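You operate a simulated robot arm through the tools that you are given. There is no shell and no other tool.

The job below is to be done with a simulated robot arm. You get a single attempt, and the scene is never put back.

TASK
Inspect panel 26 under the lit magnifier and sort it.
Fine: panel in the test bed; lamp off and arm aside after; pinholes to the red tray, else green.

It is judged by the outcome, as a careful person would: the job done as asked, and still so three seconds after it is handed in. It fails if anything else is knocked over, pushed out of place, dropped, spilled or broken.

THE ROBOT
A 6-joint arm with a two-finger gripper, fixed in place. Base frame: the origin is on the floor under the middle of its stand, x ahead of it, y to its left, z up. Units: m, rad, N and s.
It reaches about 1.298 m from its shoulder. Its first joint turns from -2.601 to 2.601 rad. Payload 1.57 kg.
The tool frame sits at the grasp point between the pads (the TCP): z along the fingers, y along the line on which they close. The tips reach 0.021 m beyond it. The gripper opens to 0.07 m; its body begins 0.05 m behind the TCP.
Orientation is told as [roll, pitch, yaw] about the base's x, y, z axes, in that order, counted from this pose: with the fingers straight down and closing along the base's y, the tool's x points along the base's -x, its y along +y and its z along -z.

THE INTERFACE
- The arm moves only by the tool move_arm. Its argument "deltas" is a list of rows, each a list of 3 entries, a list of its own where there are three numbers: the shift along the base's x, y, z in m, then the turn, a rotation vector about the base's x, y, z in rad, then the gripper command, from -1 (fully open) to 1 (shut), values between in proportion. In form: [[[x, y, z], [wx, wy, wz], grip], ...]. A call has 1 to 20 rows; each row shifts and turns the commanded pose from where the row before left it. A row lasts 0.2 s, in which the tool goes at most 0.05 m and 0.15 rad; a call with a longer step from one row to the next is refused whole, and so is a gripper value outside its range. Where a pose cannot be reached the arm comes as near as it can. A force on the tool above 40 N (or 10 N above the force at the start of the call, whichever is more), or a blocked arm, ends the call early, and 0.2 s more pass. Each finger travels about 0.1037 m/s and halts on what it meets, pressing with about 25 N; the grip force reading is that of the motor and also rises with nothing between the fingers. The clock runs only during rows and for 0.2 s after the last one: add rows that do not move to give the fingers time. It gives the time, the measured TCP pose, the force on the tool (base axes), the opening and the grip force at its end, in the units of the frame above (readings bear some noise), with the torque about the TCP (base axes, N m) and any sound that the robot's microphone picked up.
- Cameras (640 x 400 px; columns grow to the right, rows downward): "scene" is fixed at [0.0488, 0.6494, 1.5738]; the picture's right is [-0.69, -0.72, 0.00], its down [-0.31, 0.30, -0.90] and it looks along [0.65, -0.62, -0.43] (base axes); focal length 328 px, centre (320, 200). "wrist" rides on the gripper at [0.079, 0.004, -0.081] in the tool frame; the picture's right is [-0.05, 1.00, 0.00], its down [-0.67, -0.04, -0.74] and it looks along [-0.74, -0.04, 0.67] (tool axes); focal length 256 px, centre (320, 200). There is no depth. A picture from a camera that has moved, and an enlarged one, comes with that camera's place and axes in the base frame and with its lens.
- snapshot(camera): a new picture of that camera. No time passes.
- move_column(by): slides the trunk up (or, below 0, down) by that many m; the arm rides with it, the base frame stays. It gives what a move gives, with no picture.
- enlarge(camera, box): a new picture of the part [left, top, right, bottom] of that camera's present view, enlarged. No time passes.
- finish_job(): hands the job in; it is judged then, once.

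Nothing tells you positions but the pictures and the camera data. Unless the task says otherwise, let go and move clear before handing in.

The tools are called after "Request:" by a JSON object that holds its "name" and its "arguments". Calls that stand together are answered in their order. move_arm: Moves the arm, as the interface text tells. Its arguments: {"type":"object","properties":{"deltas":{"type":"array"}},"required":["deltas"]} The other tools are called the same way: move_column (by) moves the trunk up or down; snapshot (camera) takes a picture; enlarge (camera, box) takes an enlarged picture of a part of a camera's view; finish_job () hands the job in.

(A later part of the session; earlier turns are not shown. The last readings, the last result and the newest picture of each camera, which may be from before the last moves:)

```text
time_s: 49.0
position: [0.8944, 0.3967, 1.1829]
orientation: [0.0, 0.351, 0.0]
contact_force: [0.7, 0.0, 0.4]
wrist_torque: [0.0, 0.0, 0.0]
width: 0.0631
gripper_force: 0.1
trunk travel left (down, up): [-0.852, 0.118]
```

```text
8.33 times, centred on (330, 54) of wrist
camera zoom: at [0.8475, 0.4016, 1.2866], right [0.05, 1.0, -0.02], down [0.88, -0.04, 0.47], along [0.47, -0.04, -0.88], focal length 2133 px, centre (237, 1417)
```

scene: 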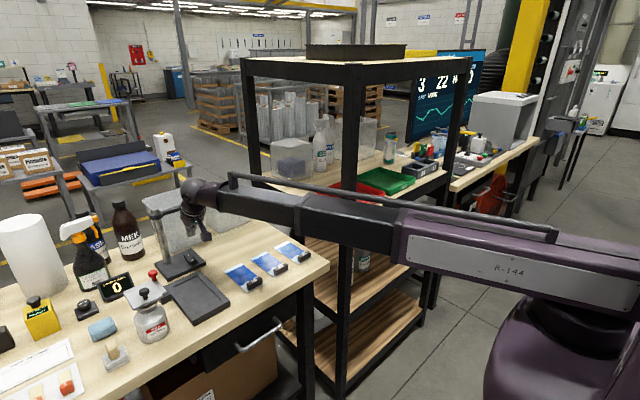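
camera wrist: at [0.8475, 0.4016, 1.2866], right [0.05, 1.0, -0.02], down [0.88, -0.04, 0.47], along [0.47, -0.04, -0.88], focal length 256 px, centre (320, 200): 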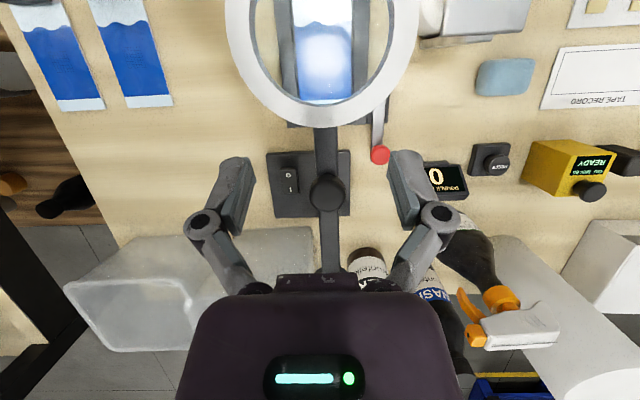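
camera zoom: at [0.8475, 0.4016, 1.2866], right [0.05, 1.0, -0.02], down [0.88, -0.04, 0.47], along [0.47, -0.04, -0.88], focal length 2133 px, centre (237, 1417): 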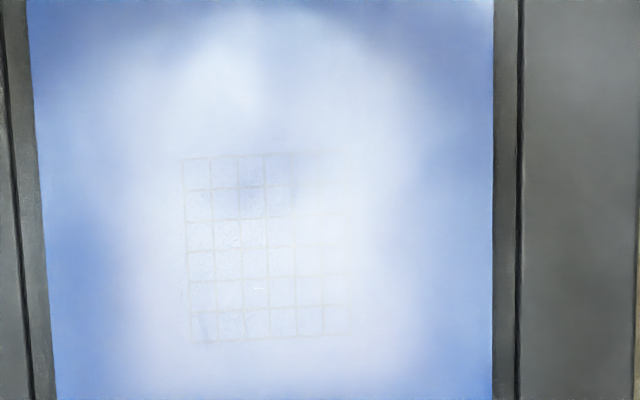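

From the scene camera the film looks clean, but fine pinholes need the view through the lens without glare. I'll shift the wrist camera back and to the right to move the glare off the grid.

Request:
{"name": "move_arm", "arguments": {"deltas": [[[-0.026, -0.017, 0], [0, 0, 0], -0.8], [[-0.026, -0.017, 0], [0, 0, 0], -0.8], [[-0.026, -0.017, 0], [0, 0, 0], -0.8], [[0, 0, 0], [0, 0, 0], -0.8]]}}

Request:
{"name": "snapshot", "arguments": {"camera": "wrist"}}

Request:
{"name": "enlarge", "arguments": {"camera": "wrist", "box": [290, 40, 450, 150]}}

```text
time_s: 50.0
position: [0.8185, 0.3474, 1.1824]
orientation: [-0.001, 0.351, 0.001]
contact_force: [0.9, 0.4, 0.1]
wrist_torque: [-0.02, 0.0, 0.0]
width: 0.0631
gripper_force: 0.1
trunk travel left (down, up): [-0.852, 0.118]
```

```text
taken
camera wrist: at [0.7712, 0.3509, 1.286], right [0.05, 1.0, -0.02], down [0.88, -0.04, 0.47], along [0.47, -0.04, -0.88], focal length 256 px, centre (320, 200)
```

wrist: 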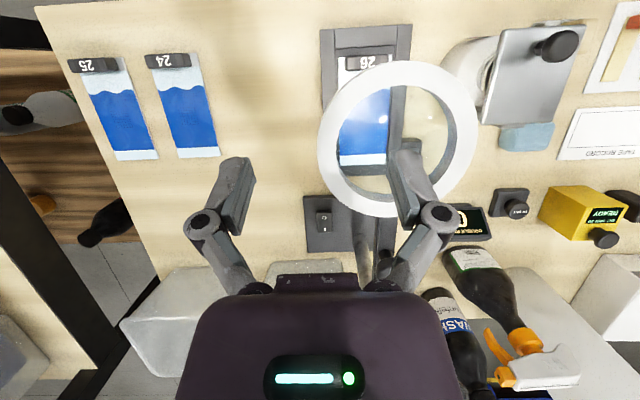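

```text
3.64 times, centred on (370, 95) of wrist
camera zoom: at [0.7712, 0.3509, 1.286], right [0.05, 1.0, -0.02], down [0.88, -0.04, 0.47], along [0.47, -0.04, -0.88], focal length 931 px, centre (138, 582)
```

zoom: 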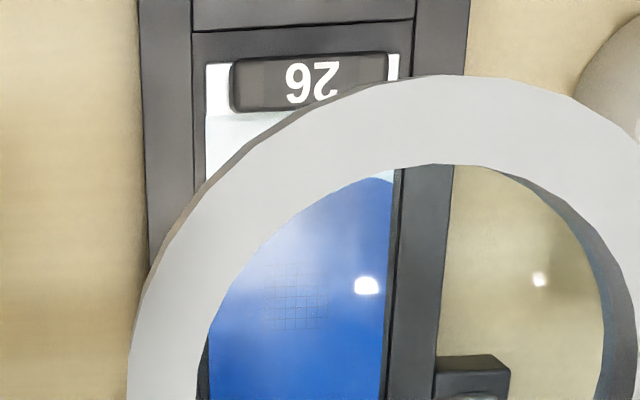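

Request:
{"name": "enlarge", "arguments": {"camera": "wrist", "box": [344, 98, 392, 128]}}

Request:
{"name": "enlarge", "arguments": {"camera": "wrist", "box": [340, 118, 392, 152]}}

Request:
{"name": "enlarge", "arguments": {"camera": "wrist", "box": [352, 84, 392, 110]}}

```text
13.33 times, centred on (368, 113) of wrist
camera zoom: at [0.7712, 0.3509, 1.286], right [0.05, 1.0, -0.02], down [0.88, -0.04, 0.47], along [0.47, -0.04, -0.88], focal length 3413 px, centre (-320, 1360)
```

zoom: 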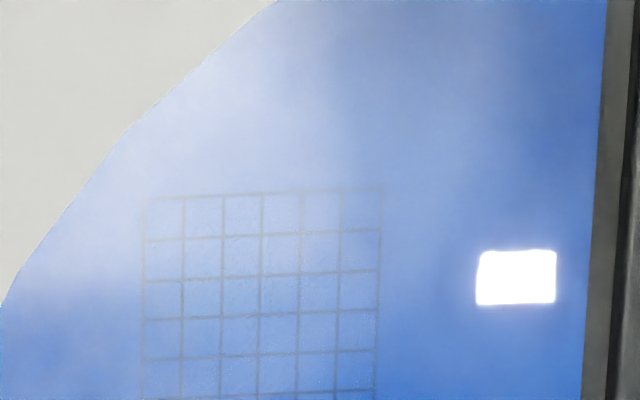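

```text
11.76 times, centred on (366, 135) of wrist
camera zoom: at [0.7712, 0.3509, 1.286], right [0.05, 1.0, -0.02], down [0.88, -0.04, 0.47], along [0.47, -0.04, -0.88], focal length 3012 px, centre (-221, 965)
```

zoom: 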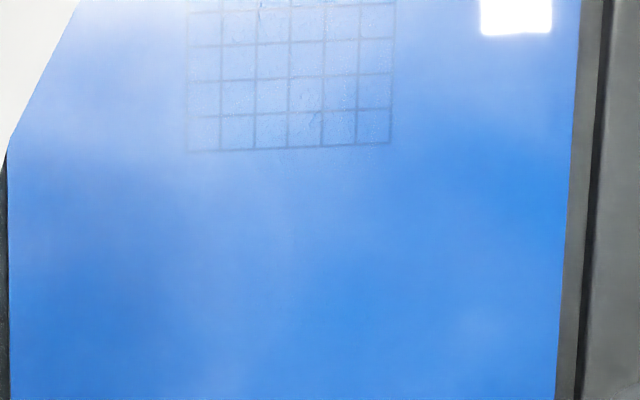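

```text
15.38 times, centred on (372, 97) of wrist
camera zoom: at [0.7712, 0.3509, 1.286], right [0.05, 1.0, -0.02], down [0.88, -0.04, 0.47], along [0.47, -0.04, -0.88], focal length 3938 px, centre (-480, 1785)
```

zoom: 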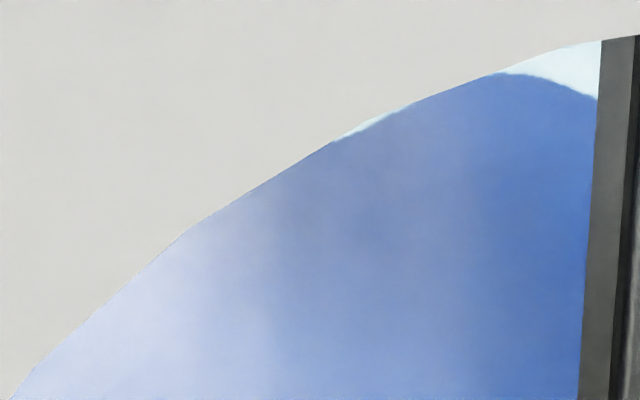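

Still some glare and grain; I'll look at 16x at the grid and the surrounding film from this angle.

Request:
{"name": "enlarge", "arguments": {"camera": "wrist", "box": [350, 108, 378, 126]}}

Request:
{"name": "enlarge", "arguments": {"camera": "wrist", "box": [342, 122, 370, 140]}}

Request:
{"name": "enlarge", "arguments": {"camera": "wrist", "box": [364, 122, 392, 140]}}

Request:
{"name": "enlarge", "arguments": {"camera": "wrist", "box": [350, 136, 390, 162]}}

```text
16.00 times, centred on (364, 117) of wrist
camera zoom: at [0.7712, 0.3509, 1.286], right [0.05, 1.0, -0.02], down [0.88, -0.04, 0.47], along [0.47, -0.04, -0.88], focal length 4096 px, centre (-384, 1528)
```

zoom: 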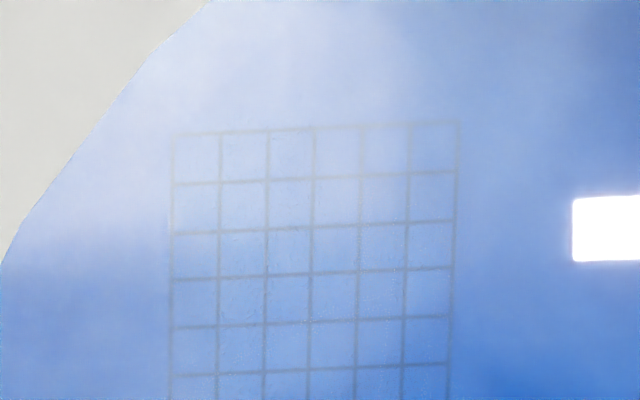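

```text
16.00 times, centred on (356, 131) of wrist
camera zoom: at [0.7712, 0.3509, 1.286], right [0.05, 1.0, -0.02], down [0.88, -0.04, 0.47], along [0.47, -0.04, -0.88], focal length 4096 px, centre (-256, 1304)
```

zoom: 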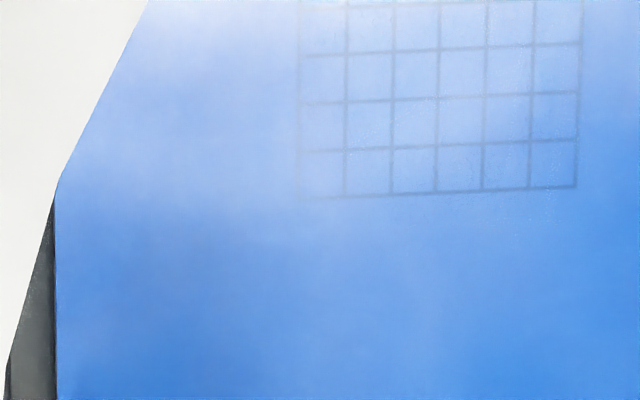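

```text
16.00 times, centred on (378, 131) of wrist
camera zoom: at [0.7712, 0.3509, 1.286], right [0.05, 1.0, -0.02], down [0.88, -0.04, 0.47], along [0.47, -0.04, -0.88], focal length 4096 px, centre (-608, 1304)
```

zoom: 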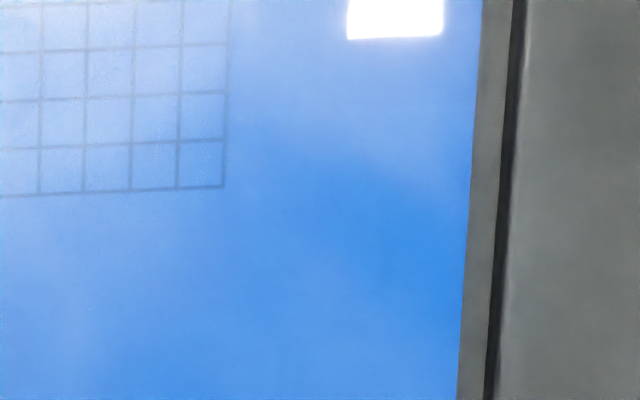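

```text
15.38 times, centred on (370, 149) of wrist
camera zoom: at [0.7712, 0.3509, 1.286], right [0.05, 1.0, -0.02], down [0.88, -0.04, 0.47], along [0.47, -0.04, -0.88], focal length 3938 px, centre (-449, 985)
```

zoom: 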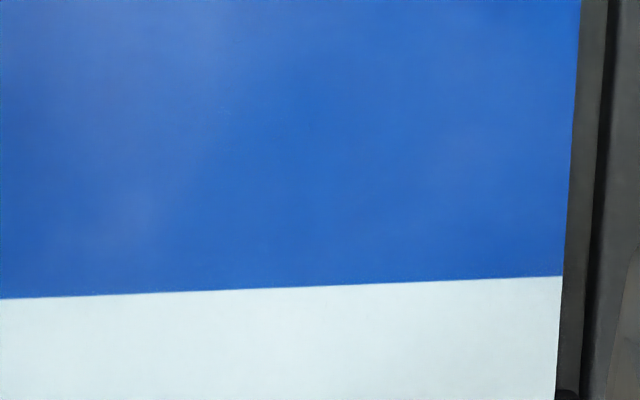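

No pinholes seen so far, but I want a glare-free look at the whole film. I'll view it from in front and below the lens rim, where the lamp's reflection falls off the blue area.

Request:
{"name": "move_arm", "arguments": {"deltas": [[[-0.03, 0.013, 0], [0, 0, 0], -0.8], [[-0.03, 0.013, 0], [0, 0, 0], -0.8], [[-0.03, 0.013, -0.004], [0, -0.12, 0], -0.8], [[-0.03, 0.013, -0.004], [0, -0.12, 0], -0.8], [[0, 0, -0.003], [0, -0.111, 0], -0.8], [[0, 0, 0], [0, 0, 0], -0.8]]}}

Request:
{"name": "move_column", "arguments": {"by": -0.1}}

Request:
{"name": "snapshot", "arguments": {"camera": "wrist"}}

```text
time_s: 51.4
position: [0.6968, 0.3997, 1.17]
orientation: [-0.001, 0.0, 0.001]
contact_force: [0.3, -0.3, 0.9]
wrist_torque: [0.0, -0.03, -0.02]
width: 0.0631
gripper_force: 0.1
trunk travel left (down, up): [-0.852, 0.118]
```

```text
time_s: 52.8
position: [0.6962, 0.3991, 1.0711]
orientation: [0.001, 0.001, 0.0]
contact_force: [0.2, 0.1, 0.6]
wrist_torque: [-0.04, 0.0, -0.02]
width: 0.0632
gripper_force: 0.1
trunk travel left (down, up): [-0.752, 0.218]
```

```text
taken
camera wrist: at [0.6173, 0.403, 1.1529], right [0.05, 1.0, 0.0], down [0.67, -0.04, 0.75], along [0.74, -0.04, -0.67], focal length 256 px, centre (320, 200)
```

wrist: 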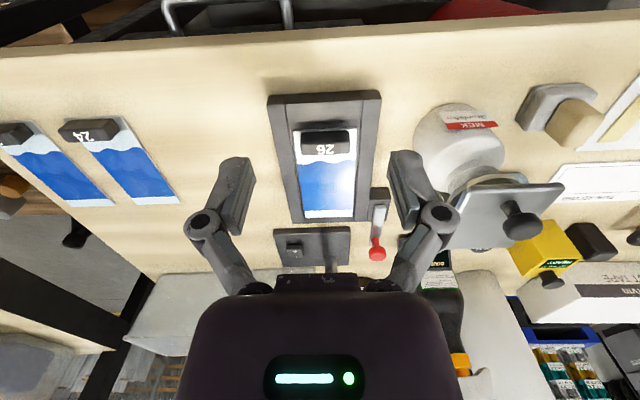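

Request:
{"name": "enlarge", "arguments": {"camera": "wrist", "box": [290, 145, 365, 220]}}

Request:
{"name": "enlarge", "arguments": {"camera": "wrist", "box": [296, 155, 331, 180]}}

Request:
{"name": "enlarge", "arguments": {"camera": "wrist", "box": [325, 155, 360, 180]}}

Request:
{"name": "enlarge", "arguments": {"camera": "wrist", "box": [296, 178, 331, 203]}}

Request:
{"name": "enlarge", "arguments": {"camera": "wrist", "box": [325, 178, 360, 203]}}

Request:
{"name": "enlarge", "arguments": {"camera": "wrist", "box": [300, 195, 356, 222]}}

```text
5.33 times, centred on (328, 182) of wrist
camera zoom: at [0.6173, 0.403, 1.1529], right [0.05, 1.0, 0.0], down [0.67, -0.04, 0.75], along [0.74, -0.04, -0.67], focal length 1365 px, centre (280, 293)
```

zoom: 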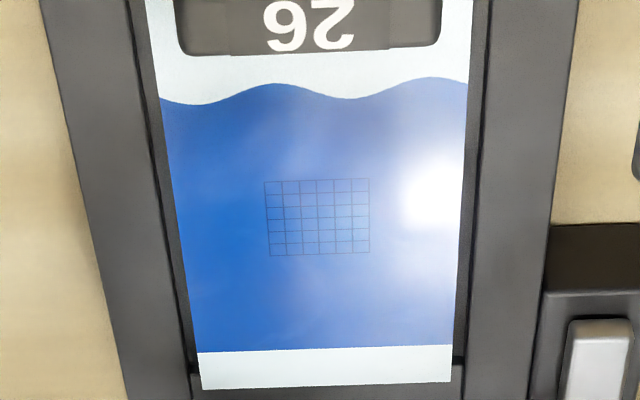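

```text
16.00 times, centred on (314, 168) of wrist
camera zoom: at [0.6173, 0.403, 1.1529], right [0.05, 1.0, 0.0], down [0.67, -0.04, 0.75], along [0.74, -0.04, -0.67], focal length 4096 px, centre (424, 720)
```

zoom: 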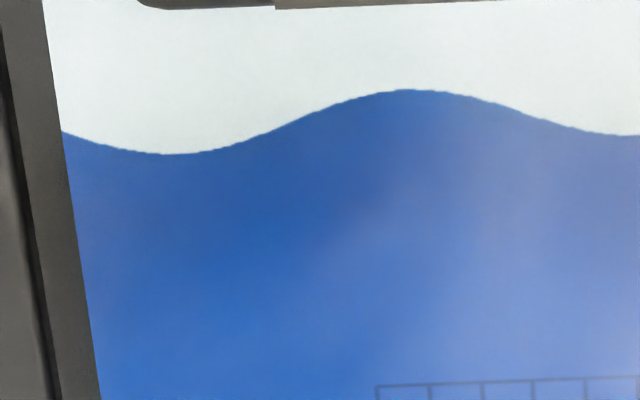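

```text
16.00 times, centred on (342, 168) of wrist
camera zoom: at [0.6173, 0.403, 1.1529], right [0.05, 1.0, 0.0], down [0.67, -0.04, 0.75], along [0.74, -0.04, -0.67], focal length 4096 px, centre (-40, 720)
```

zoom: 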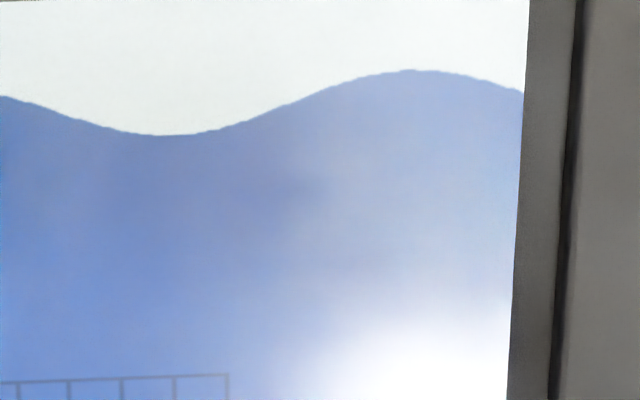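

```text
16.00 times, centred on (314, 190) of wrist
camera zoom: at [0.6173, 0.403, 1.1529], right [0.05, 1.0, 0.0], down [0.67, -0.04, 0.75], along [0.74, -0.04, -0.67], focal length 4096 px, centre (424, 352)
```

zoom: 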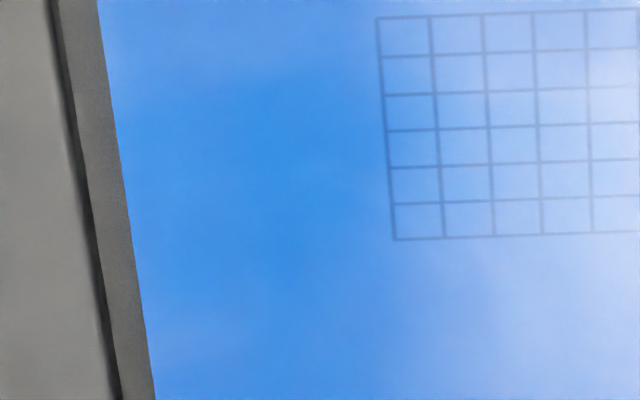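

```text
16.00 times, centred on (342, 190) of wrist
camera zoom: at [0.6173, 0.403, 1.1529], right [0.05, 1.0, 0.0], down [0.67, -0.04, 0.75], along [0.74, -0.04, -0.67], focal length 4096 px, centre (-40, 352)
```

zoom: 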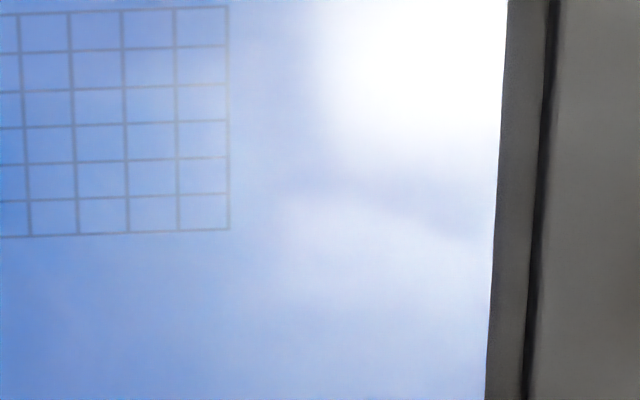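

```text
11.43 times, centred on (328, 208) of wrist
camera zoom: at [0.6173, 0.403, 1.1529], right [0.05, 1.0, 0.0], down [0.67, -0.04, 0.75], along [0.74, -0.04, -0.67], focal length 2926 px, centre (229, 103)
```

zoom: 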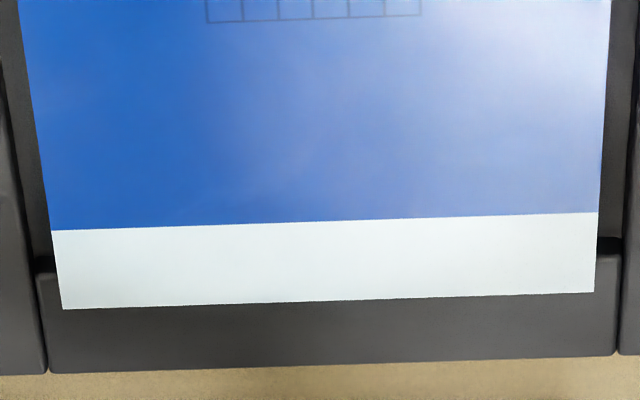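

From outside the lens the film looks clean all over. For comparison I'll zoom on panels 24 and 25 the same way, to know what a defect might look like.

Request:
{"name": "enlarge", "arguments": {"camera": "wrist", "box": [90, 140, 165, 190]}}

Request:
{"name": "enlarge", "arguments": {"camera": "wrist", "box": [15, 145, 90, 195]}}

Request:
{"name": "enlarge", "arguments": {"camera": "scene", "box": [180, 272, 212, 294]}}

Request:
{"name": "enlarge", "arguments": {"camera": "scene", "box": [248, 252, 288, 280]}}

```text
8.00 times, centred on (128, 165) of wrist
camera zoom: at [0.6173, 0.403, 1.1529], right [0.05, 1.0, 0.0], down [0.67, -0.04, 0.75], along [0.74, -0.04, -0.67], focal length 2048 px, centre (1860, 480)
```

zoom: 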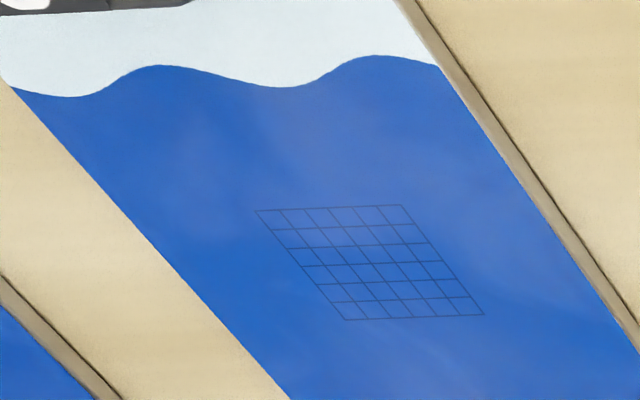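

```text
8.00 times, centred on (52, 170) of wrist
camera zoom: at [0.6173, 0.403, 1.1529], right [0.05, 1.0, 0.0], down [0.67, -0.04, 0.75], along [0.74, -0.04, -0.67], focal length 2048 px, centre (2460, 440)
```

zoom: 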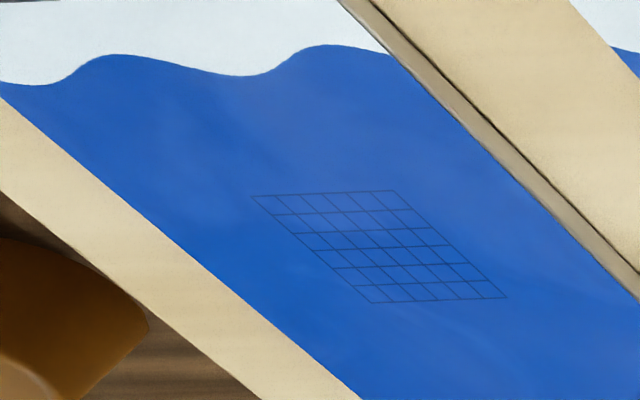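

```text
16.00 times, centred on (196, 283) of scene
camera zoom: at [0.0488, 0.6494, 1.5738], right [-0.69, -0.72, 0.0], down [-0.31, 0.3, -0.9], along [0.65, -0.62, -0.43], focal length 5240 px, centre (2304, -1128)
```

zoom: 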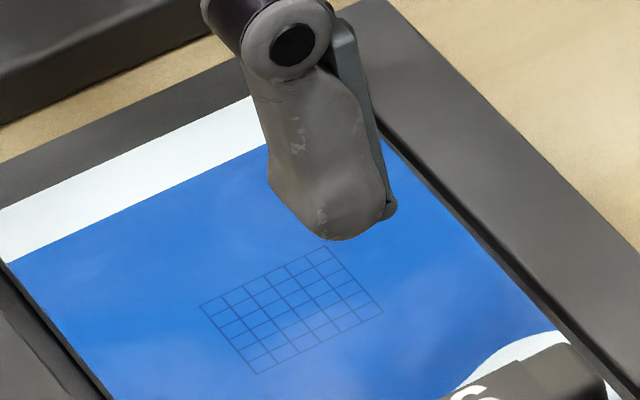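

```text
14.29 times, centred on (268, 266) of scene
camera zoom: at [0.0488, 0.6494, 1.5738], right [-0.69, -0.72, 0.0], down [-0.31, 0.3, -0.9], along [0.65, -0.62, -0.43], focal length 4678 px, centre (1063, -743)
```

zoom: 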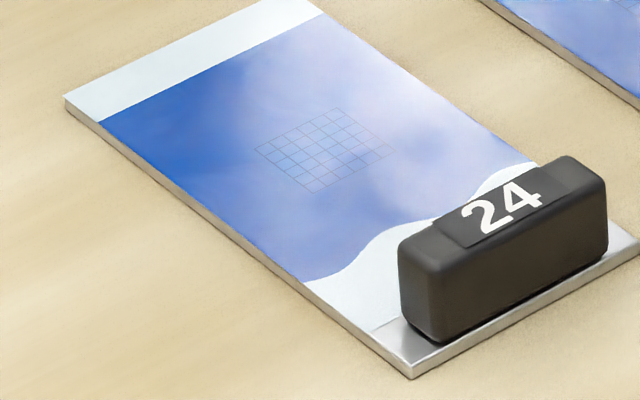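

All three panels look alike unaided, so the verdict must come from the view through the lit lens, where I noticed faint specks near the grid. I'll go back above the lens at a low-glare angle and check whether those specks are real and repeatable.

Request:
{"name": "move_column", "arguments": {"by": 0.1}}

Request:
{"name": "move_arm", "arguments": {"deltas": [[[0.02, -0.01, 0.003], [0, 0.12, 0], -0.8], [[0.025, -0.015, 0.004], [0, 0.12, 0], -0.8], [[0.03, -0.018, 0.004], [0, 0.111, 0], -0.8], [[0.032, -0.015, 0], [0, 0, 0], -0.8], [[0, 0, 0], [0, 0, 0], -0.8]]}}

Request:
{"name": "snapshot", "arguments": {"camera": "wrist"}}

```text
time_s: 54.1
position: [0.6965, 0.399, 1.1706]
orientation: [0.0, 0.001, 0.0]
contact_force: [0.7, 1.1, -0.7]
wrist_torque: [0.01, 0.04, -0.03]
width: 0.0629
gripper_force: 0.1
trunk travel left (down, up): [-0.852, 0.118]
```

```text
time_s: 55.3
position: [0.8055, 0.3401, 1.1827]
orientation: [0.001, 0.351, 0.001]
contact_force: [-0.3, 0.6, 0.6]
wrist_torque: [0.03, -0.01, 0.01]
width: 0.0628
gripper_force: 0.0
trunk travel left (down, up): [-0.852, 0.118]
```

```text
taken
camera wrist: at [0.7592, 0.3436, 1.2866], right [0.05, 1.0, -0.02], down [0.88, -0.04, 0.47], along [0.47, -0.04, -0.88], focal length 256 px, centre (320, 200)
```

wrist: 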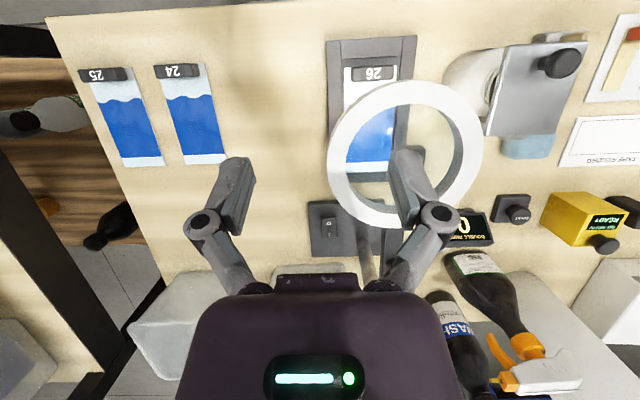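

Request:
{"name": "enlarge", "arguments": {"camera": "wrist", "box": [346, 110, 396, 150]}}

Request:
{"name": "enlarge", "arguments": {"camera": "wrist", "box": [354, 122, 382, 140]}}

Request:
{"name": "enlarge", "arguments": {"camera": "wrist", "box": [358, 126, 386, 144]}}

Request:
{"name": "enlarge", "arguments": {"camera": "wrist", "box": [350, 138, 390, 164]}}

```text
10.00 times, centred on (371, 130) of wrist
camera zoom: at [0.7592, 0.3436, 1.2866], right [0.05, 1.0, -0.02], down [0.88, -0.04, 0.47], along [0.47, -0.04, -0.88], focal length 2560 px, centre (-190, 900)
```

zoom: 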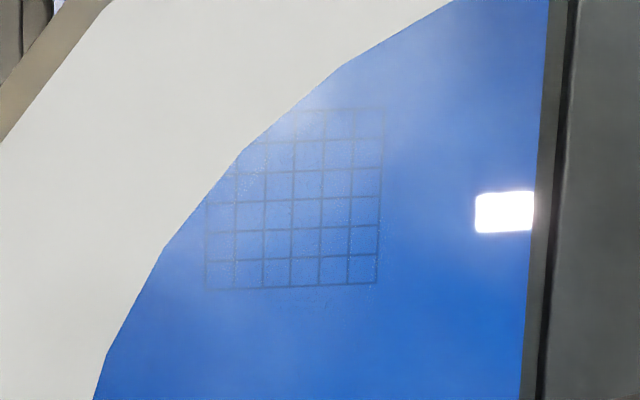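

```text
16.00 times, centred on (368, 131) of wrist
camera zoom: at [0.7592, 0.3436, 1.2866], right [0.05, 1.0, -0.02], down [0.88, -0.04, 0.47], along [0.47, -0.04, -0.88], focal length 4096 px, centre (-448, 1304)
```

zoom: 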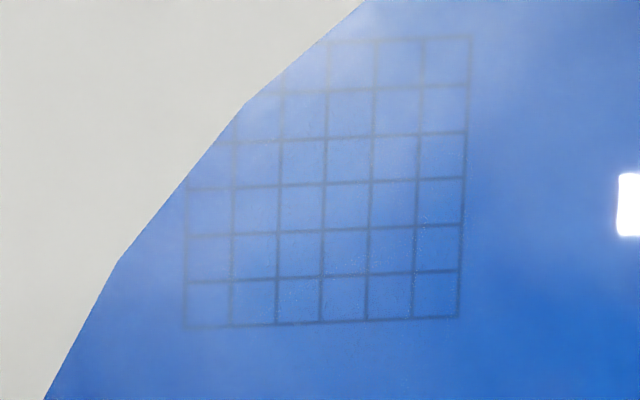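

```text
16.00 times, centred on (372, 135) of wrist
camera zoom: at [0.7592, 0.3436, 1.2866], right [0.05, 1.0, -0.02], down [0.88, -0.04, 0.47], along [0.47, -0.04, -0.88], focal length 4096 px, centre (-512, 1240)
```

zoom: 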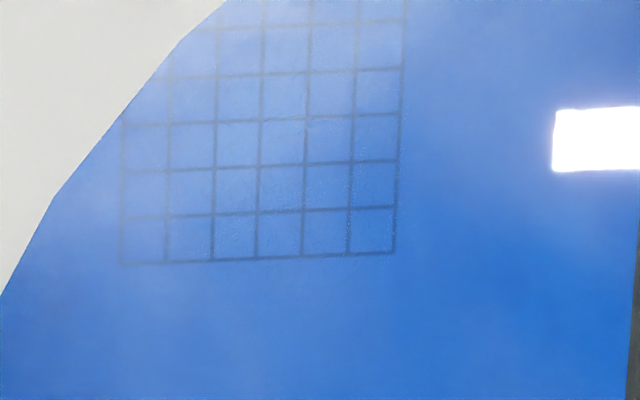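

```text
15.38 times, centred on (370, 151) of wrist
camera zoom: at [0.7592, 0.3436, 1.2866], right [0.05, 1.0, -0.02], down [0.88, -0.04, 0.47], along [0.47, -0.04, -0.88], focal length 3938 px, centre (-449, 954)
```

zoom: 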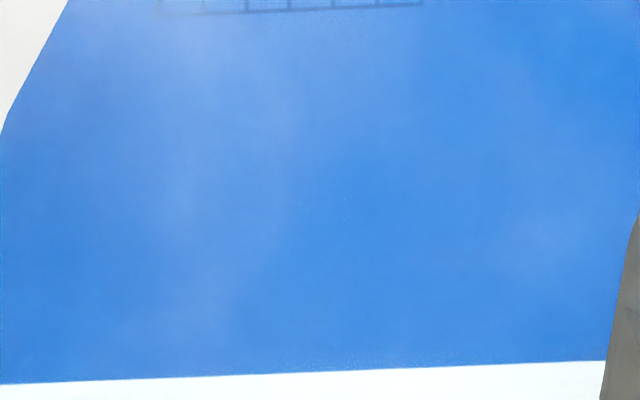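

The specks change from view to view, so they look like rendering grain rather than holes. To cover the tag-side part of the film without glare, I'll look through the lens from the far-left side.

Request:
{"name": "move_arm", "arguments": {"deltas": [[[0.02, 0.026, 0.009], [0, 0.12, 0], -0.8], [[0.02, 0.026, 0.011], [0, 0.12, 0], -0.8], [[0.02, 0.026, 0.012], [0, 0.11, 0], -0.8], [[0.022, 0.028, 0], [0, 0, 0], -0.8], [[0, 0, 0], [0, 0, 0], -0.8]]}}

Request:
{"name": "snapshot", "arguments": {"camera": "wrist"}}

```text
time_s: 56.5
position: [0.8765, 0.4694, 1.1968]
orientation: [0.079, 0.537, -0.008]
contact_force: [-0.6, 0.7, -0.1]
wrist_torque: [-0.02, -0.01, -0.02]
width: 0.0629
gripper_force: 0.1
out of reach, approached as far as the arm can: row 2, 3
trunk travel left (down, up): [-0.852, 0.118]
```

```text
taken
camera wrist: at [0.8499, 0.4672, 1.309], right [0.09, 0.99, 0.04], down [0.95, -0.1, 0.29], along [0.3, 0.01, -0.95], focal length 256 px, centre (320, 200)
```

wrist: 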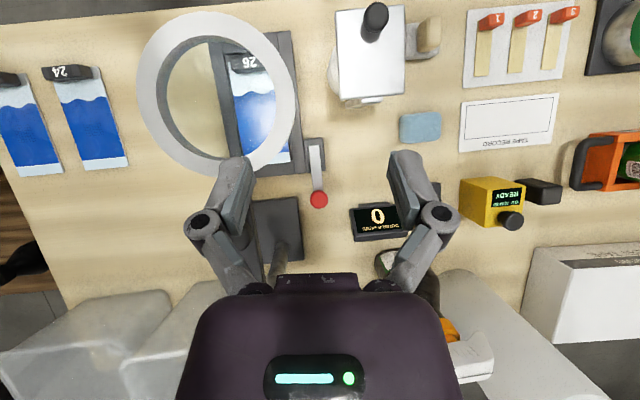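

Request:
{"name": "enlarge", "arguments": {"camera": "wrist", "box": [215, 45, 295, 165]}}

Request:
{"name": "enlarge", "arguments": {"camera": "wrist", "box": [230, 66, 278, 96]}}

Request:
{"name": "enlarge", "arguments": {"camera": "wrist", "box": [230, 92, 278, 122]}}

Request:
{"name": "enlarge", "arguments": {"camera": "wrist", "box": [230, 118, 278, 148]}}

```text
3.33 times, centred on (255, 105) of wrist
camera zoom: at [0.8499, 0.4672, 1.309], right [0.09, 0.99, 0.04], down [0.95, -0.1, 0.29], along [0.3, 0.01, -0.95], focal length 853 px, centre (537, 517)
```

zoom: 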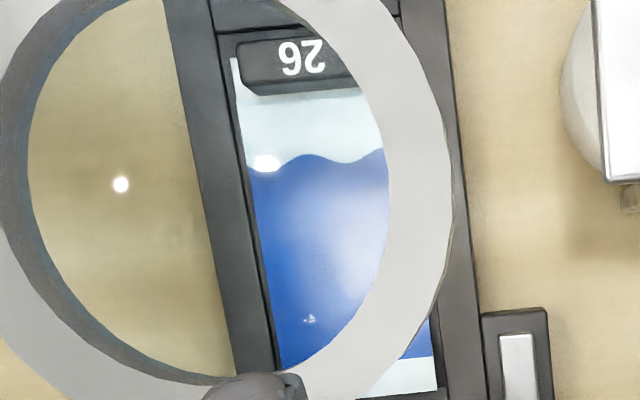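

```text
13.33 times, centred on (254, 81) of wrist
camera zoom: at [0.8499, 0.4672, 1.309], right [0.09, 0.99, 0.04], down [0.95, -0.1, 0.29], along [0.3, 0.01, -0.95], focal length 3413 px, centre (1200, 1787)
```

zoom: 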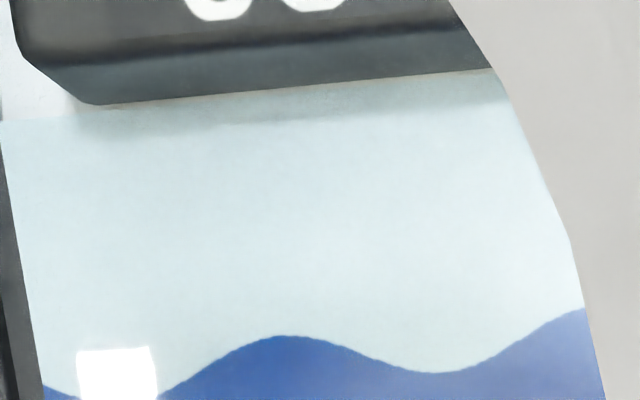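

```text
13.33 times, centred on (254, 107) of wrist
camera zoom: at [0.8499, 0.4672, 1.309], right [0.09, 0.99, 0.04], down [0.95, -0.1, 0.29], along [0.3, 0.01, -0.95], focal length 3413 px, centre (1200, 1440)
```

zoom: 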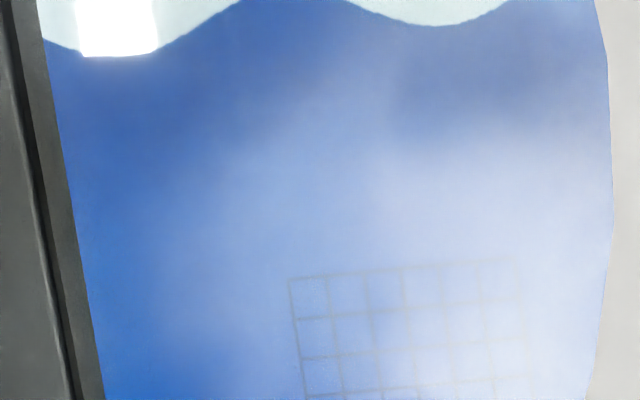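

```text
13.33 times, centred on (254, 133) of wrist
camera zoom: at [0.8499, 0.4672, 1.309], right [0.09, 0.99, 0.04], down [0.95, -0.1, 0.29], along [0.3, 0.01, -0.95], focal length 3413 px, centre (1200, 1093)
```

zoom: 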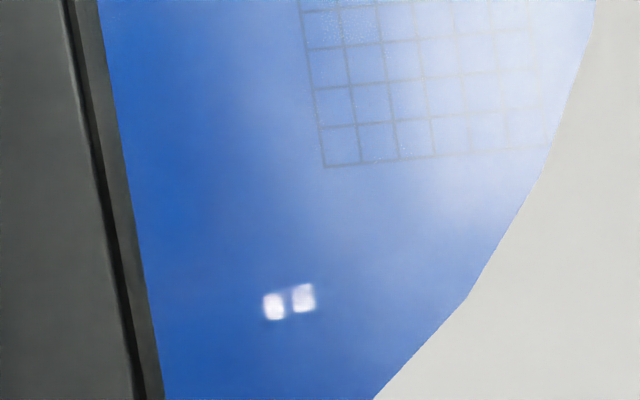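

The left half of the film also looks clear. I'll check the grid once more at full enlargement from here with slightly different crops, to see whether any mark stays in place.

Request:
{"name": "enlarge", "arguments": {"camera": "wrist", "box": [242, 110, 270, 128]}}

Request:
{"name": "enlarge", "arguments": {"camera": "wrist", "box": [245, 114, 273, 132]}}

Request:
{"name": "enlarge", "arguments": {"camera": "wrist", "box": [242, 110, 270, 128]}}

```text
16.00 times, centred on (256, 119) of wrist
camera zoom: at [0.8499, 0.4672, 1.309], right [0.09, 0.99, 0.04], down [0.95, -0.1, 0.29], along [0.3, 0.01, -0.95], focal length 4096 px, centre (1344, 1496)
```

zoom: 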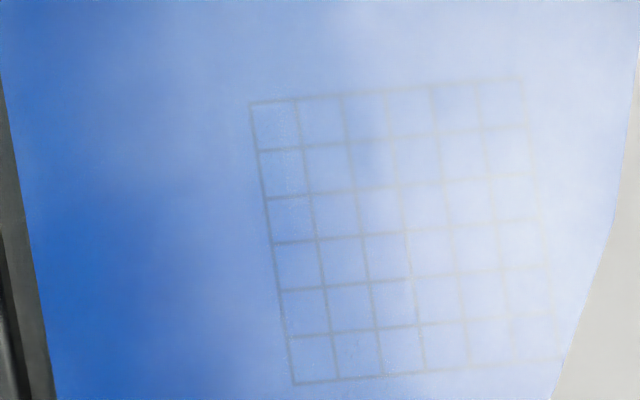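

```text
16.00 times, centred on (259, 123) of wrist
camera zoom: at [0.8499, 0.4672, 1.309], right [0.09, 0.99, 0.04], down [0.95, -0.1, 0.29], along [0.3, 0.01, -0.95], focal length 4096 px, centre (1296, 1432)
```

zoom: 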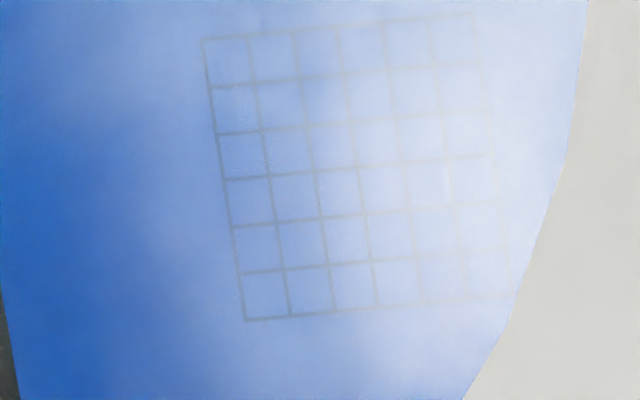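

```text
16.00 times, centred on (256, 119) of wrist
camera zoom: at [0.8499, 0.4672, 1.309], right [0.09, 0.99, 0.04], down [0.95, -0.1, 0.29], along [0.3, 0.01, -0.95], focal length 4096 px, centre (1344, 1496)
```

zoom: 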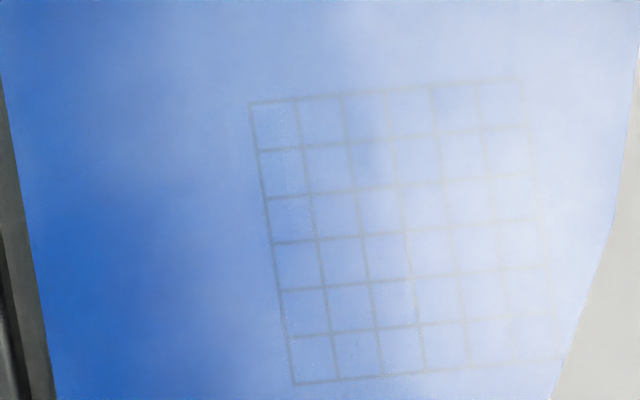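

The marks differ between crops, so they're rendering grain: I find no pinholes on panel 26, which means the green PASS tray. Next I'll return to the knob to swing the magnifier aside.

Request:
{"name": "move_column", "arguments": {"by": 0.04}}

Request:
{"name": "move_arm", "arguments": {"deltas": [[[0.012, -0.018, -0.01], [-0.02, -0.134, 0.002], -0.8], [[0.012, -0.018, -0.008], [-0.02, -0.134, 0.002], -0.8], [[0.012, -0.018, -0.006], [-0.02, -0.134, 0.002], -0.8], [[0.0135, -0.0194, -0.003], [-0.019, -0.135, 0.002], -0.8], [[0, 0, 0], [0, 0, 0], -0.8]]}}

Request:
{"name": "snapshot", "arguments": {"camera": "wrist"}}

```text
time_s: 57.3
position: [0.8767, 0.4701, 1.2373]
orientation: [0.078, 0.538, -0.01]
contact_force: [0.7, 0.4, 1.2]
wrist_torque: [-0.01, -0.03, 0.01]
width: 0.0629
gripper_force: 0.0
trunk travel left (down, up): [-0.892, 0.078]
```

```text
time_s: 58.5
position: [0.9272, 0.3941, 1.2119]
orientation: [0.004, -0.001, -0.021]
contact_force: [0.3, 0.8, 0.3]
wrist_torque: [-0.01, -0.01, 0.01]
width: 0.0632
gripper_force: 0.1
trunk travel left (down, up): [-0.892, 0.078]
```

```text
taken
camera wrist: at [0.8479, 0.4002, 1.2924], right [0.07, 1.0, 0.0], down [0.66, -0.05, 0.75], along [0.74, -0.05, -0.67], focal length 256 px, centre (320, 200)
```

wrist: 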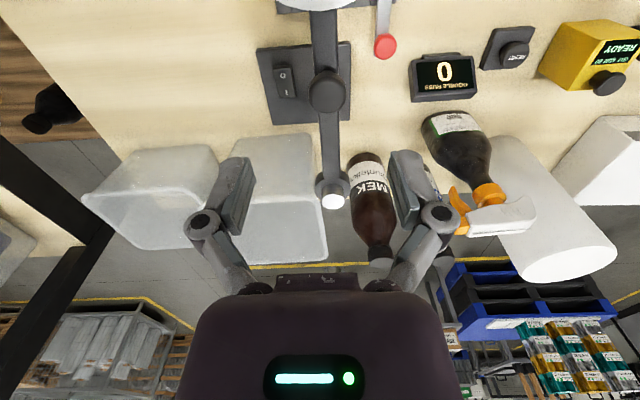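

I'll straighten the small yaw error, lower toward the knob and re-check alignment.

Request:
{"name": "move_arm", "arguments": {"deltas": [[[-0.001, 0.002, 0], [-0.004, 0, 0.021], -0.8], [[0, 0, 0], [0, 0, 0], -0.8]]}}

Request:
{"name": "move_column", "arguments": {"by": -0.055}}

Request:
{"name": "snapshot", "arguments": {"camera": "wrist"}}

```text
time_s: 59.1
position: [0.9272, 0.3982, 1.211]
orientation: [0.0, -0.001, 0.001]
contact_force: [0.0, -0.2, -0.1]
wrist_torque: [-0.02, 0.02, -0.01]
width: 0.0631
gripper_force: 0.1
trunk travel left (down, up): [-0.892, 0.078]
```

```text
time_s: 60.1
position: [0.9254, 0.3977, 1.1549]
orientation: [-0.001, -0.001, 0.0]
contact_force: [0.4, 0.6, 0.8]
wrist_torque: [0.0, 0.04, -0.01]
width: 0.0631
gripper_force: 0.0
trunk travel left (down, up): [-0.837, 0.133]
```

```text
taken
camera wrist: at [0.8465, 0.4014, 1.2378], right [0.05, 1.0, 0.0], down [0.67, -0.04, 0.75], along [0.74, -0.04, -0.67], focal length 256 px, centre (320, 200)
```

wrist: 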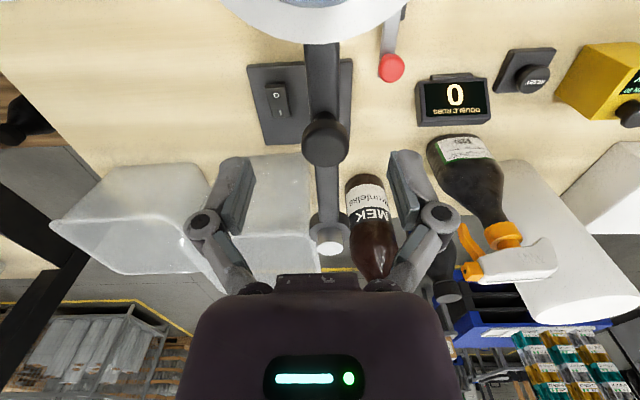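

Request:
{"name": "move_arm", "arguments": {"deltas": [[[-0.0005, 0.003, 0], [0, 0, 0], -0.8], [[0, 0, 0], [0, 0, 0], -0.8]]}}

Request:
{"name": "move_column", "arguments": {"by": -0.035}}

Request:
{"name": "snapshot", "arguments": {"camera": "wrist"}}

Request:
{"name": "enlarge", "arguments": {"camera": "scene", "box": [130, 180, 270, 290]}}

```text
time_s: 60.7
position: [0.9264, 0.3997, 1.1558]
orientation: [-0.002, 0.0, 0.001]
contact_force: [-0.5, -0.3, -0.4]
wrist_torque: [-0.01, 0.01, 0.01]
width: 0.0628
gripper_force: 0.0
trunk travel left (down, up): [-0.837, 0.133]
```

```text
time_s: 61.5
position: [0.9262, 0.401, 1.1203]
orientation: [0.0, -0.002, -0.001]
contact_force: [-0.4, -1.0, 0.0]
wrist_torque: [-0.01, -0.01, 0.0]
width: 0.0632
gripper_force: 0.1
trunk travel left (down, up): [-0.802, 0.168]
```

```text
taken
camera wrist: at [0.8461, 0.4043, 1.2028], right [0.05, 1.0, 0.0], down [0.67, -0.04, 0.75], along [0.74, -0.04, -0.67], focal length 256 px, centre (320, 200)
```

wrist: 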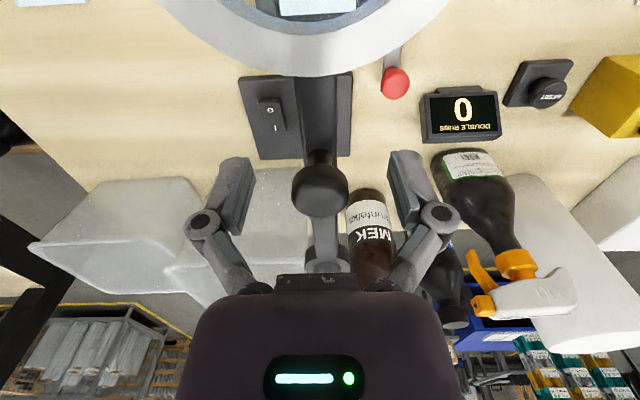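

```text
3.64 times, centred on (200, 235) of scene
camera zoom: at [0.0488, 0.6494, 1.5738], right [-0.69, -0.72, 0.0], down [-0.31, 0.3, -0.9], along [0.65, -0.62, -0.43], focal length 1191 px, centre (756, 73)
```

zoom: 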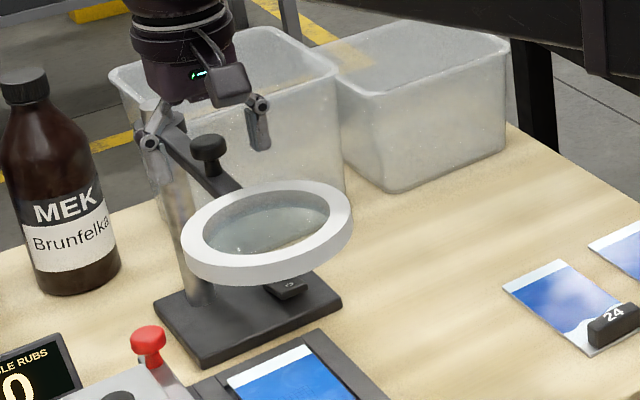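

The knob is centred. I'll close on it and swing the magnifier back along the arc (radius 0.123 m), checking force part-way.

Request:
{"name": "move_arm", "arguments": {"deltas": [[[0, 0, 0], [0, 0, 0], -0.2], [[0, 0, 0], [0, 0, 0], 0.3], [[0, 0, 0], [0, 0, 0], 0.8], [[0, 0, 0], [0, 0, 0], 1], [[0, 0, 0], [0, 0, 0], 1]]}}

Request:
{"name": "move_arm", "arguments": {"deltas": [[[0.00125, -0.0175, 0], [0, 0, 0.1428], 1], [[0.00373, -0.01715, 0], [0, 0, 0.1428], 1], [[0.00614, -0.01645, 0], [0, 0, 0.1428], 1], [[0.0084, -0.0154, 0], [0, 0, 0.1428], 1], [[0, 0, 0], [0, 0, 0], 1]]}}

Request:
{"name": "enlarge", "arguments": {"camera": "scene", "box": [130, 160, 290, 290]}}

```text
time_s: 62.7
position: [0.9248, 0.4007, 1.1209]
orientation: [0.001, -0.002, 0.0]
contact_force: [0.1, -0.3, 1.9]
wrist_torque: [-0.02, 0.05, -0.03]
width: 0.0247
gripper_force: 31.6
trunk travel left (down, up): [-0.802, 0.168]
```

```text
time_s: 63.9
position: [0.9446, 0.3336, 1.1197]
orientation: [0.001, -0.001, 0.571]
contact_force: [-1.1, 0.3, 0.0]
wrist_torque: [0.04, -0.08, 0.07]
width: 0.0246
gripper_force: 32.4
trunk travel left (down, up): [-0.802, 0.168]
```

```text
3.08 times, centred on (210, 225) of scene
camera zoom: at [0.0488, 0.6494, 1.5738], right [-0.69, -0.72, 0.0], down [-0.31, 0.3, -0.9], along [0.65, -0.62, -0.43], focal length 1008 px, centre (658, 123)
```

zoom: 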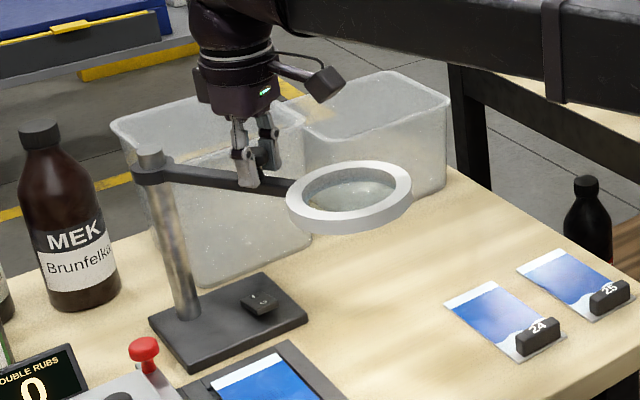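

Forces are minimal. Completing the swing back to the original position.

Request:
{"name": "move_arm", "arguments": {"deltas": [[[0.01052, -0.01406, 0], [0, 0, 0.1428], 1], [[0.01241, -0.0124, 0], [0, 0, 0.1428], 1], [[0.01406, -0.01053, 0], [0, 0, 0.1428], 1], [[0.0154, -0.0084, 0], [0, 0, 0.1428], 1], [[0.01643, -0.00614, 0], [0, 0, 0.1428], 1], [[0.01716, -0.00373, 0], [0, 0, 0.1428], 1], [[0.0175, -0.00125, 0], [0, 0, 0.1428], 1], [[0, 0, 0], [0, 0, 0], 1]]}}

Request:
{"name": "snapshot", "arguments": {"camera": "wrist"}}

Request:
{"name": "enlarge", "arguments": {"camera": "scene", "box": [130, 150, 290, 280]}}

```text
time_s: 65.7
position: [1.0473, 0.275, 1.1197]
orientation: [0.001, -0.002, 1.573]
contact_force: [2.8, -8.3, 0.9]
wrist_torque: [-0.5, -0.04, -0.18]
width: 0.025
gripper_force: 31.7
trunk travel left (down, up): [-0.802, 0.168]
```

```text
taken
camera wrist: at [1.0436, 0.1964, 1.2028], right [-1.0, 0.05, 0.0], down [0.03, 0.67, 0.75], along [0.04, 0.74, -0.67], focal length 256 px, centre (320, 200)
```

wrist: 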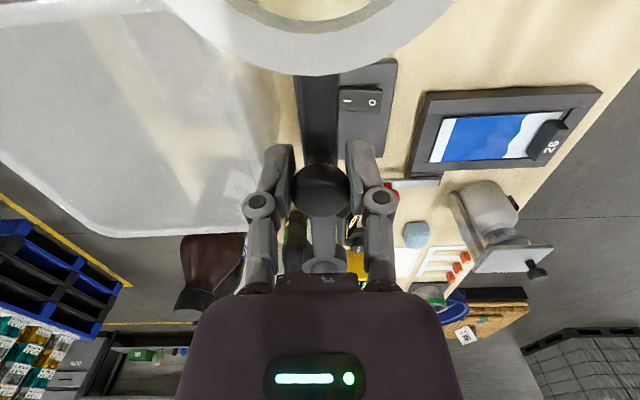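

```text
3.08 times, centred on (210, 215) of scene
camera zoom: at [0.0488, 0.6494, 1.5738], right [-0.69, -0.72, 0.0], down [-0.31, 0.3, -0.9], along [0.65, -0.62, -0.43], focal length 1008 px, centre (658, 154)
```

zoom: 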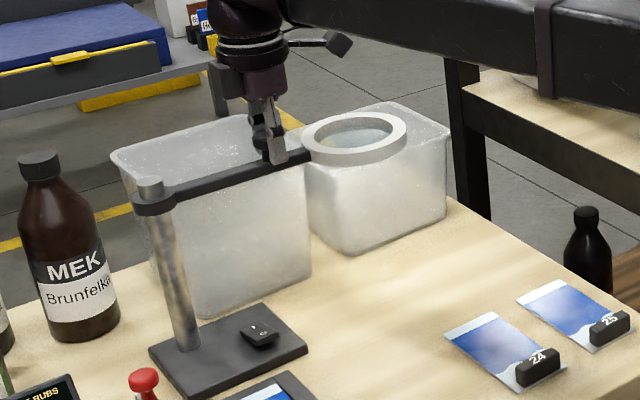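

The magnifier is back where it started. Releasing the knob, rising, and turning the tool back.

Request:
{"name": "move_arm", "arguments": {"deltas": [[[0, 0, 0], [0, 0, 0], 0], [[0, 0, 0], [0, 0, 0], -0.8], [[0, 0, 0], [0, 0, 0], -0.8], [[0, 0, 0], [0, 0, 0], -0.8]]}}

Request:
{"name": "move_column", "arguments": {"by": 0.1}}

Request:
{"name": "move_arm", "arguments": {"deltas": [[[-0.014, 0.006, 0], [0, 0, -0.15], 0], [[-0.014, 0.006, 0], [0, 0, -0.15], 1], [[-0.014, 0.006, 0], [0, 0, -0.15], 1], [[-0.014, 0.006, 0], [0, 0, -0.15], 1], [[-0.014, 0.006, 0], [0, 0, -0.15], 1], [[-0.014, 0.006, 0], [0, 0, -0.15], 1], [[-0.014, 0.006, 0], [0, 0, -0.15], 1], [[-0.014, 0.006, 0], [0, 0, -0.15], 1], [[-0.014, 0.006, 0], [0, 0, -0.15], 1], [[-0.014, 0.006, 0], [0, 0, -0.15], 1], [[0, 0.005, 0], [0, 0, -0.0725], 1], [[0, 0, 0], [0, 0, 0], 1]]}}

Request:
{"name": "enlarge", "arguments": {"camera": "scene", "box": [120, 150, 320, 310]}}

```text
time_s: 66.7
position: [1.0468, 0.2765, 1.1202]
orientation: [0.001, -0.002, 1.571]
contact_force: [0.3, -0.1, -0.2]
wrist_torque: [0.01, 0.01, -0.01]
width: 0.0631
gripper_force: 0.1
trunk travel left (down, up): [-0.802, 0.168]
```

```text
time_s: 68.0
position: [1.0477, 0.2771, 1.2203]
orientation: [0.001, 0.0, 1.57]
contact_force: [0.2, 0.4, -1.4]
wrist_torque: [-0.01, 0.0, -0.04]
width: 0.0632
gripper_force: 0.2
trunk travel left (down, up): [-0.902, 0.068]
```

```text
time_s: 70.6
position: [0.9066, 0.3426, 1.2211]
orientation: [0.001, -0.002, -0.001]
contact_force: [-0.2, 0.4, 0.6]
wrist_torque: [-0.01, -0.03, 0.02]
width: 0.0002
gripper_force: 25.1
trunk travel left (down, up): [-0.902, 0.068]
```

```text
2.50 times, centred on (220, 230) of scene
camera zoom: at [0.0488, 0.6494, 1.5738], right [-0.69, -0.72, 0.0], down [-0.31, 0.3, -0.9], along [0.65, -0.62, -0.43], focal length 819 px, centre (570, 125)
```

zoom: 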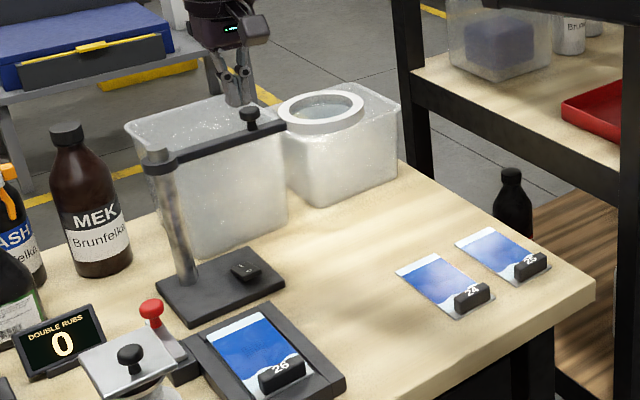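

The panel remains in the bed and the magnifier is aside. Now I'll switch the lamp off: tilt the closed fingers as before, and lower in front of the "O" end of the rocker.

Request:
{"name": "move_arm", "arguments": {"deltas": [[[0.01, 0, 0.002], [0, -0.15, 0], 1], [[0.01, 0, 0.006], [0, -0.15, 0], 1], [[0.01, -0.001, 0.009], [0, -0.15, 0], 1], [[0.01, -0.0015, 0.004], [0, -0.05, 0], 1], [[0, 0, 0], [0, 0, 0], 1]]}}

Request:
{"name": "move_column", "arguments": {"by": -0.2}}

Request:
{"name": "snapshot", "arguments": {"camera": "wrist"}}

```text
time_s: 71.8
position: [0.9467, 0.3402, 1.2442]
orientation: [0.001, -0.501, -0.002]
contact_force: [-0.3, 0.6, 0.2]
wrist_torque: [-0.01, -0.02, -0.02]
width: 0.0
gripper_force: 25.2
trunk travel left (down, up): [-0.902, 0.068]
```

```text
time_s: 74.0
position: [0.9471, 0.3402, 1.0437]
orientation: [0.002, -0.497, -0.003]
contact_force: [0.2, -1.2, 0.5]
wrist_torque: [0.0, -0.02, -0.04]
width: 0.0001
gripper_force: 24.9
trunk travel left (down, up): [-0.702, 0.268]
```

```text
taken
camera wrist: at [0.8382, 0.3439, 1.0777], right [0.05, 1.0, 0.03], down [0.23, -0.04, 0.97], along [0.97, -0.04, -0.23], focal length 256 px, centre (320, 200)
```

wrist: 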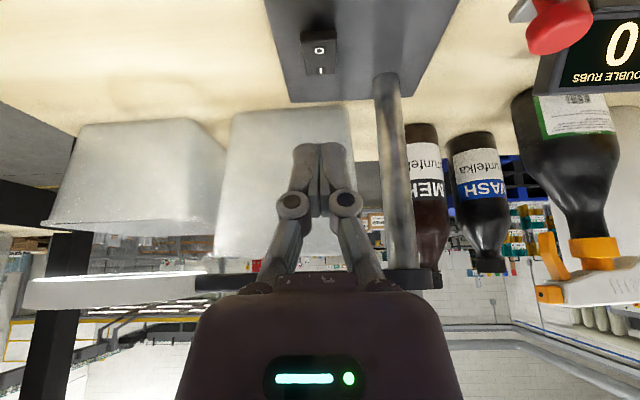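

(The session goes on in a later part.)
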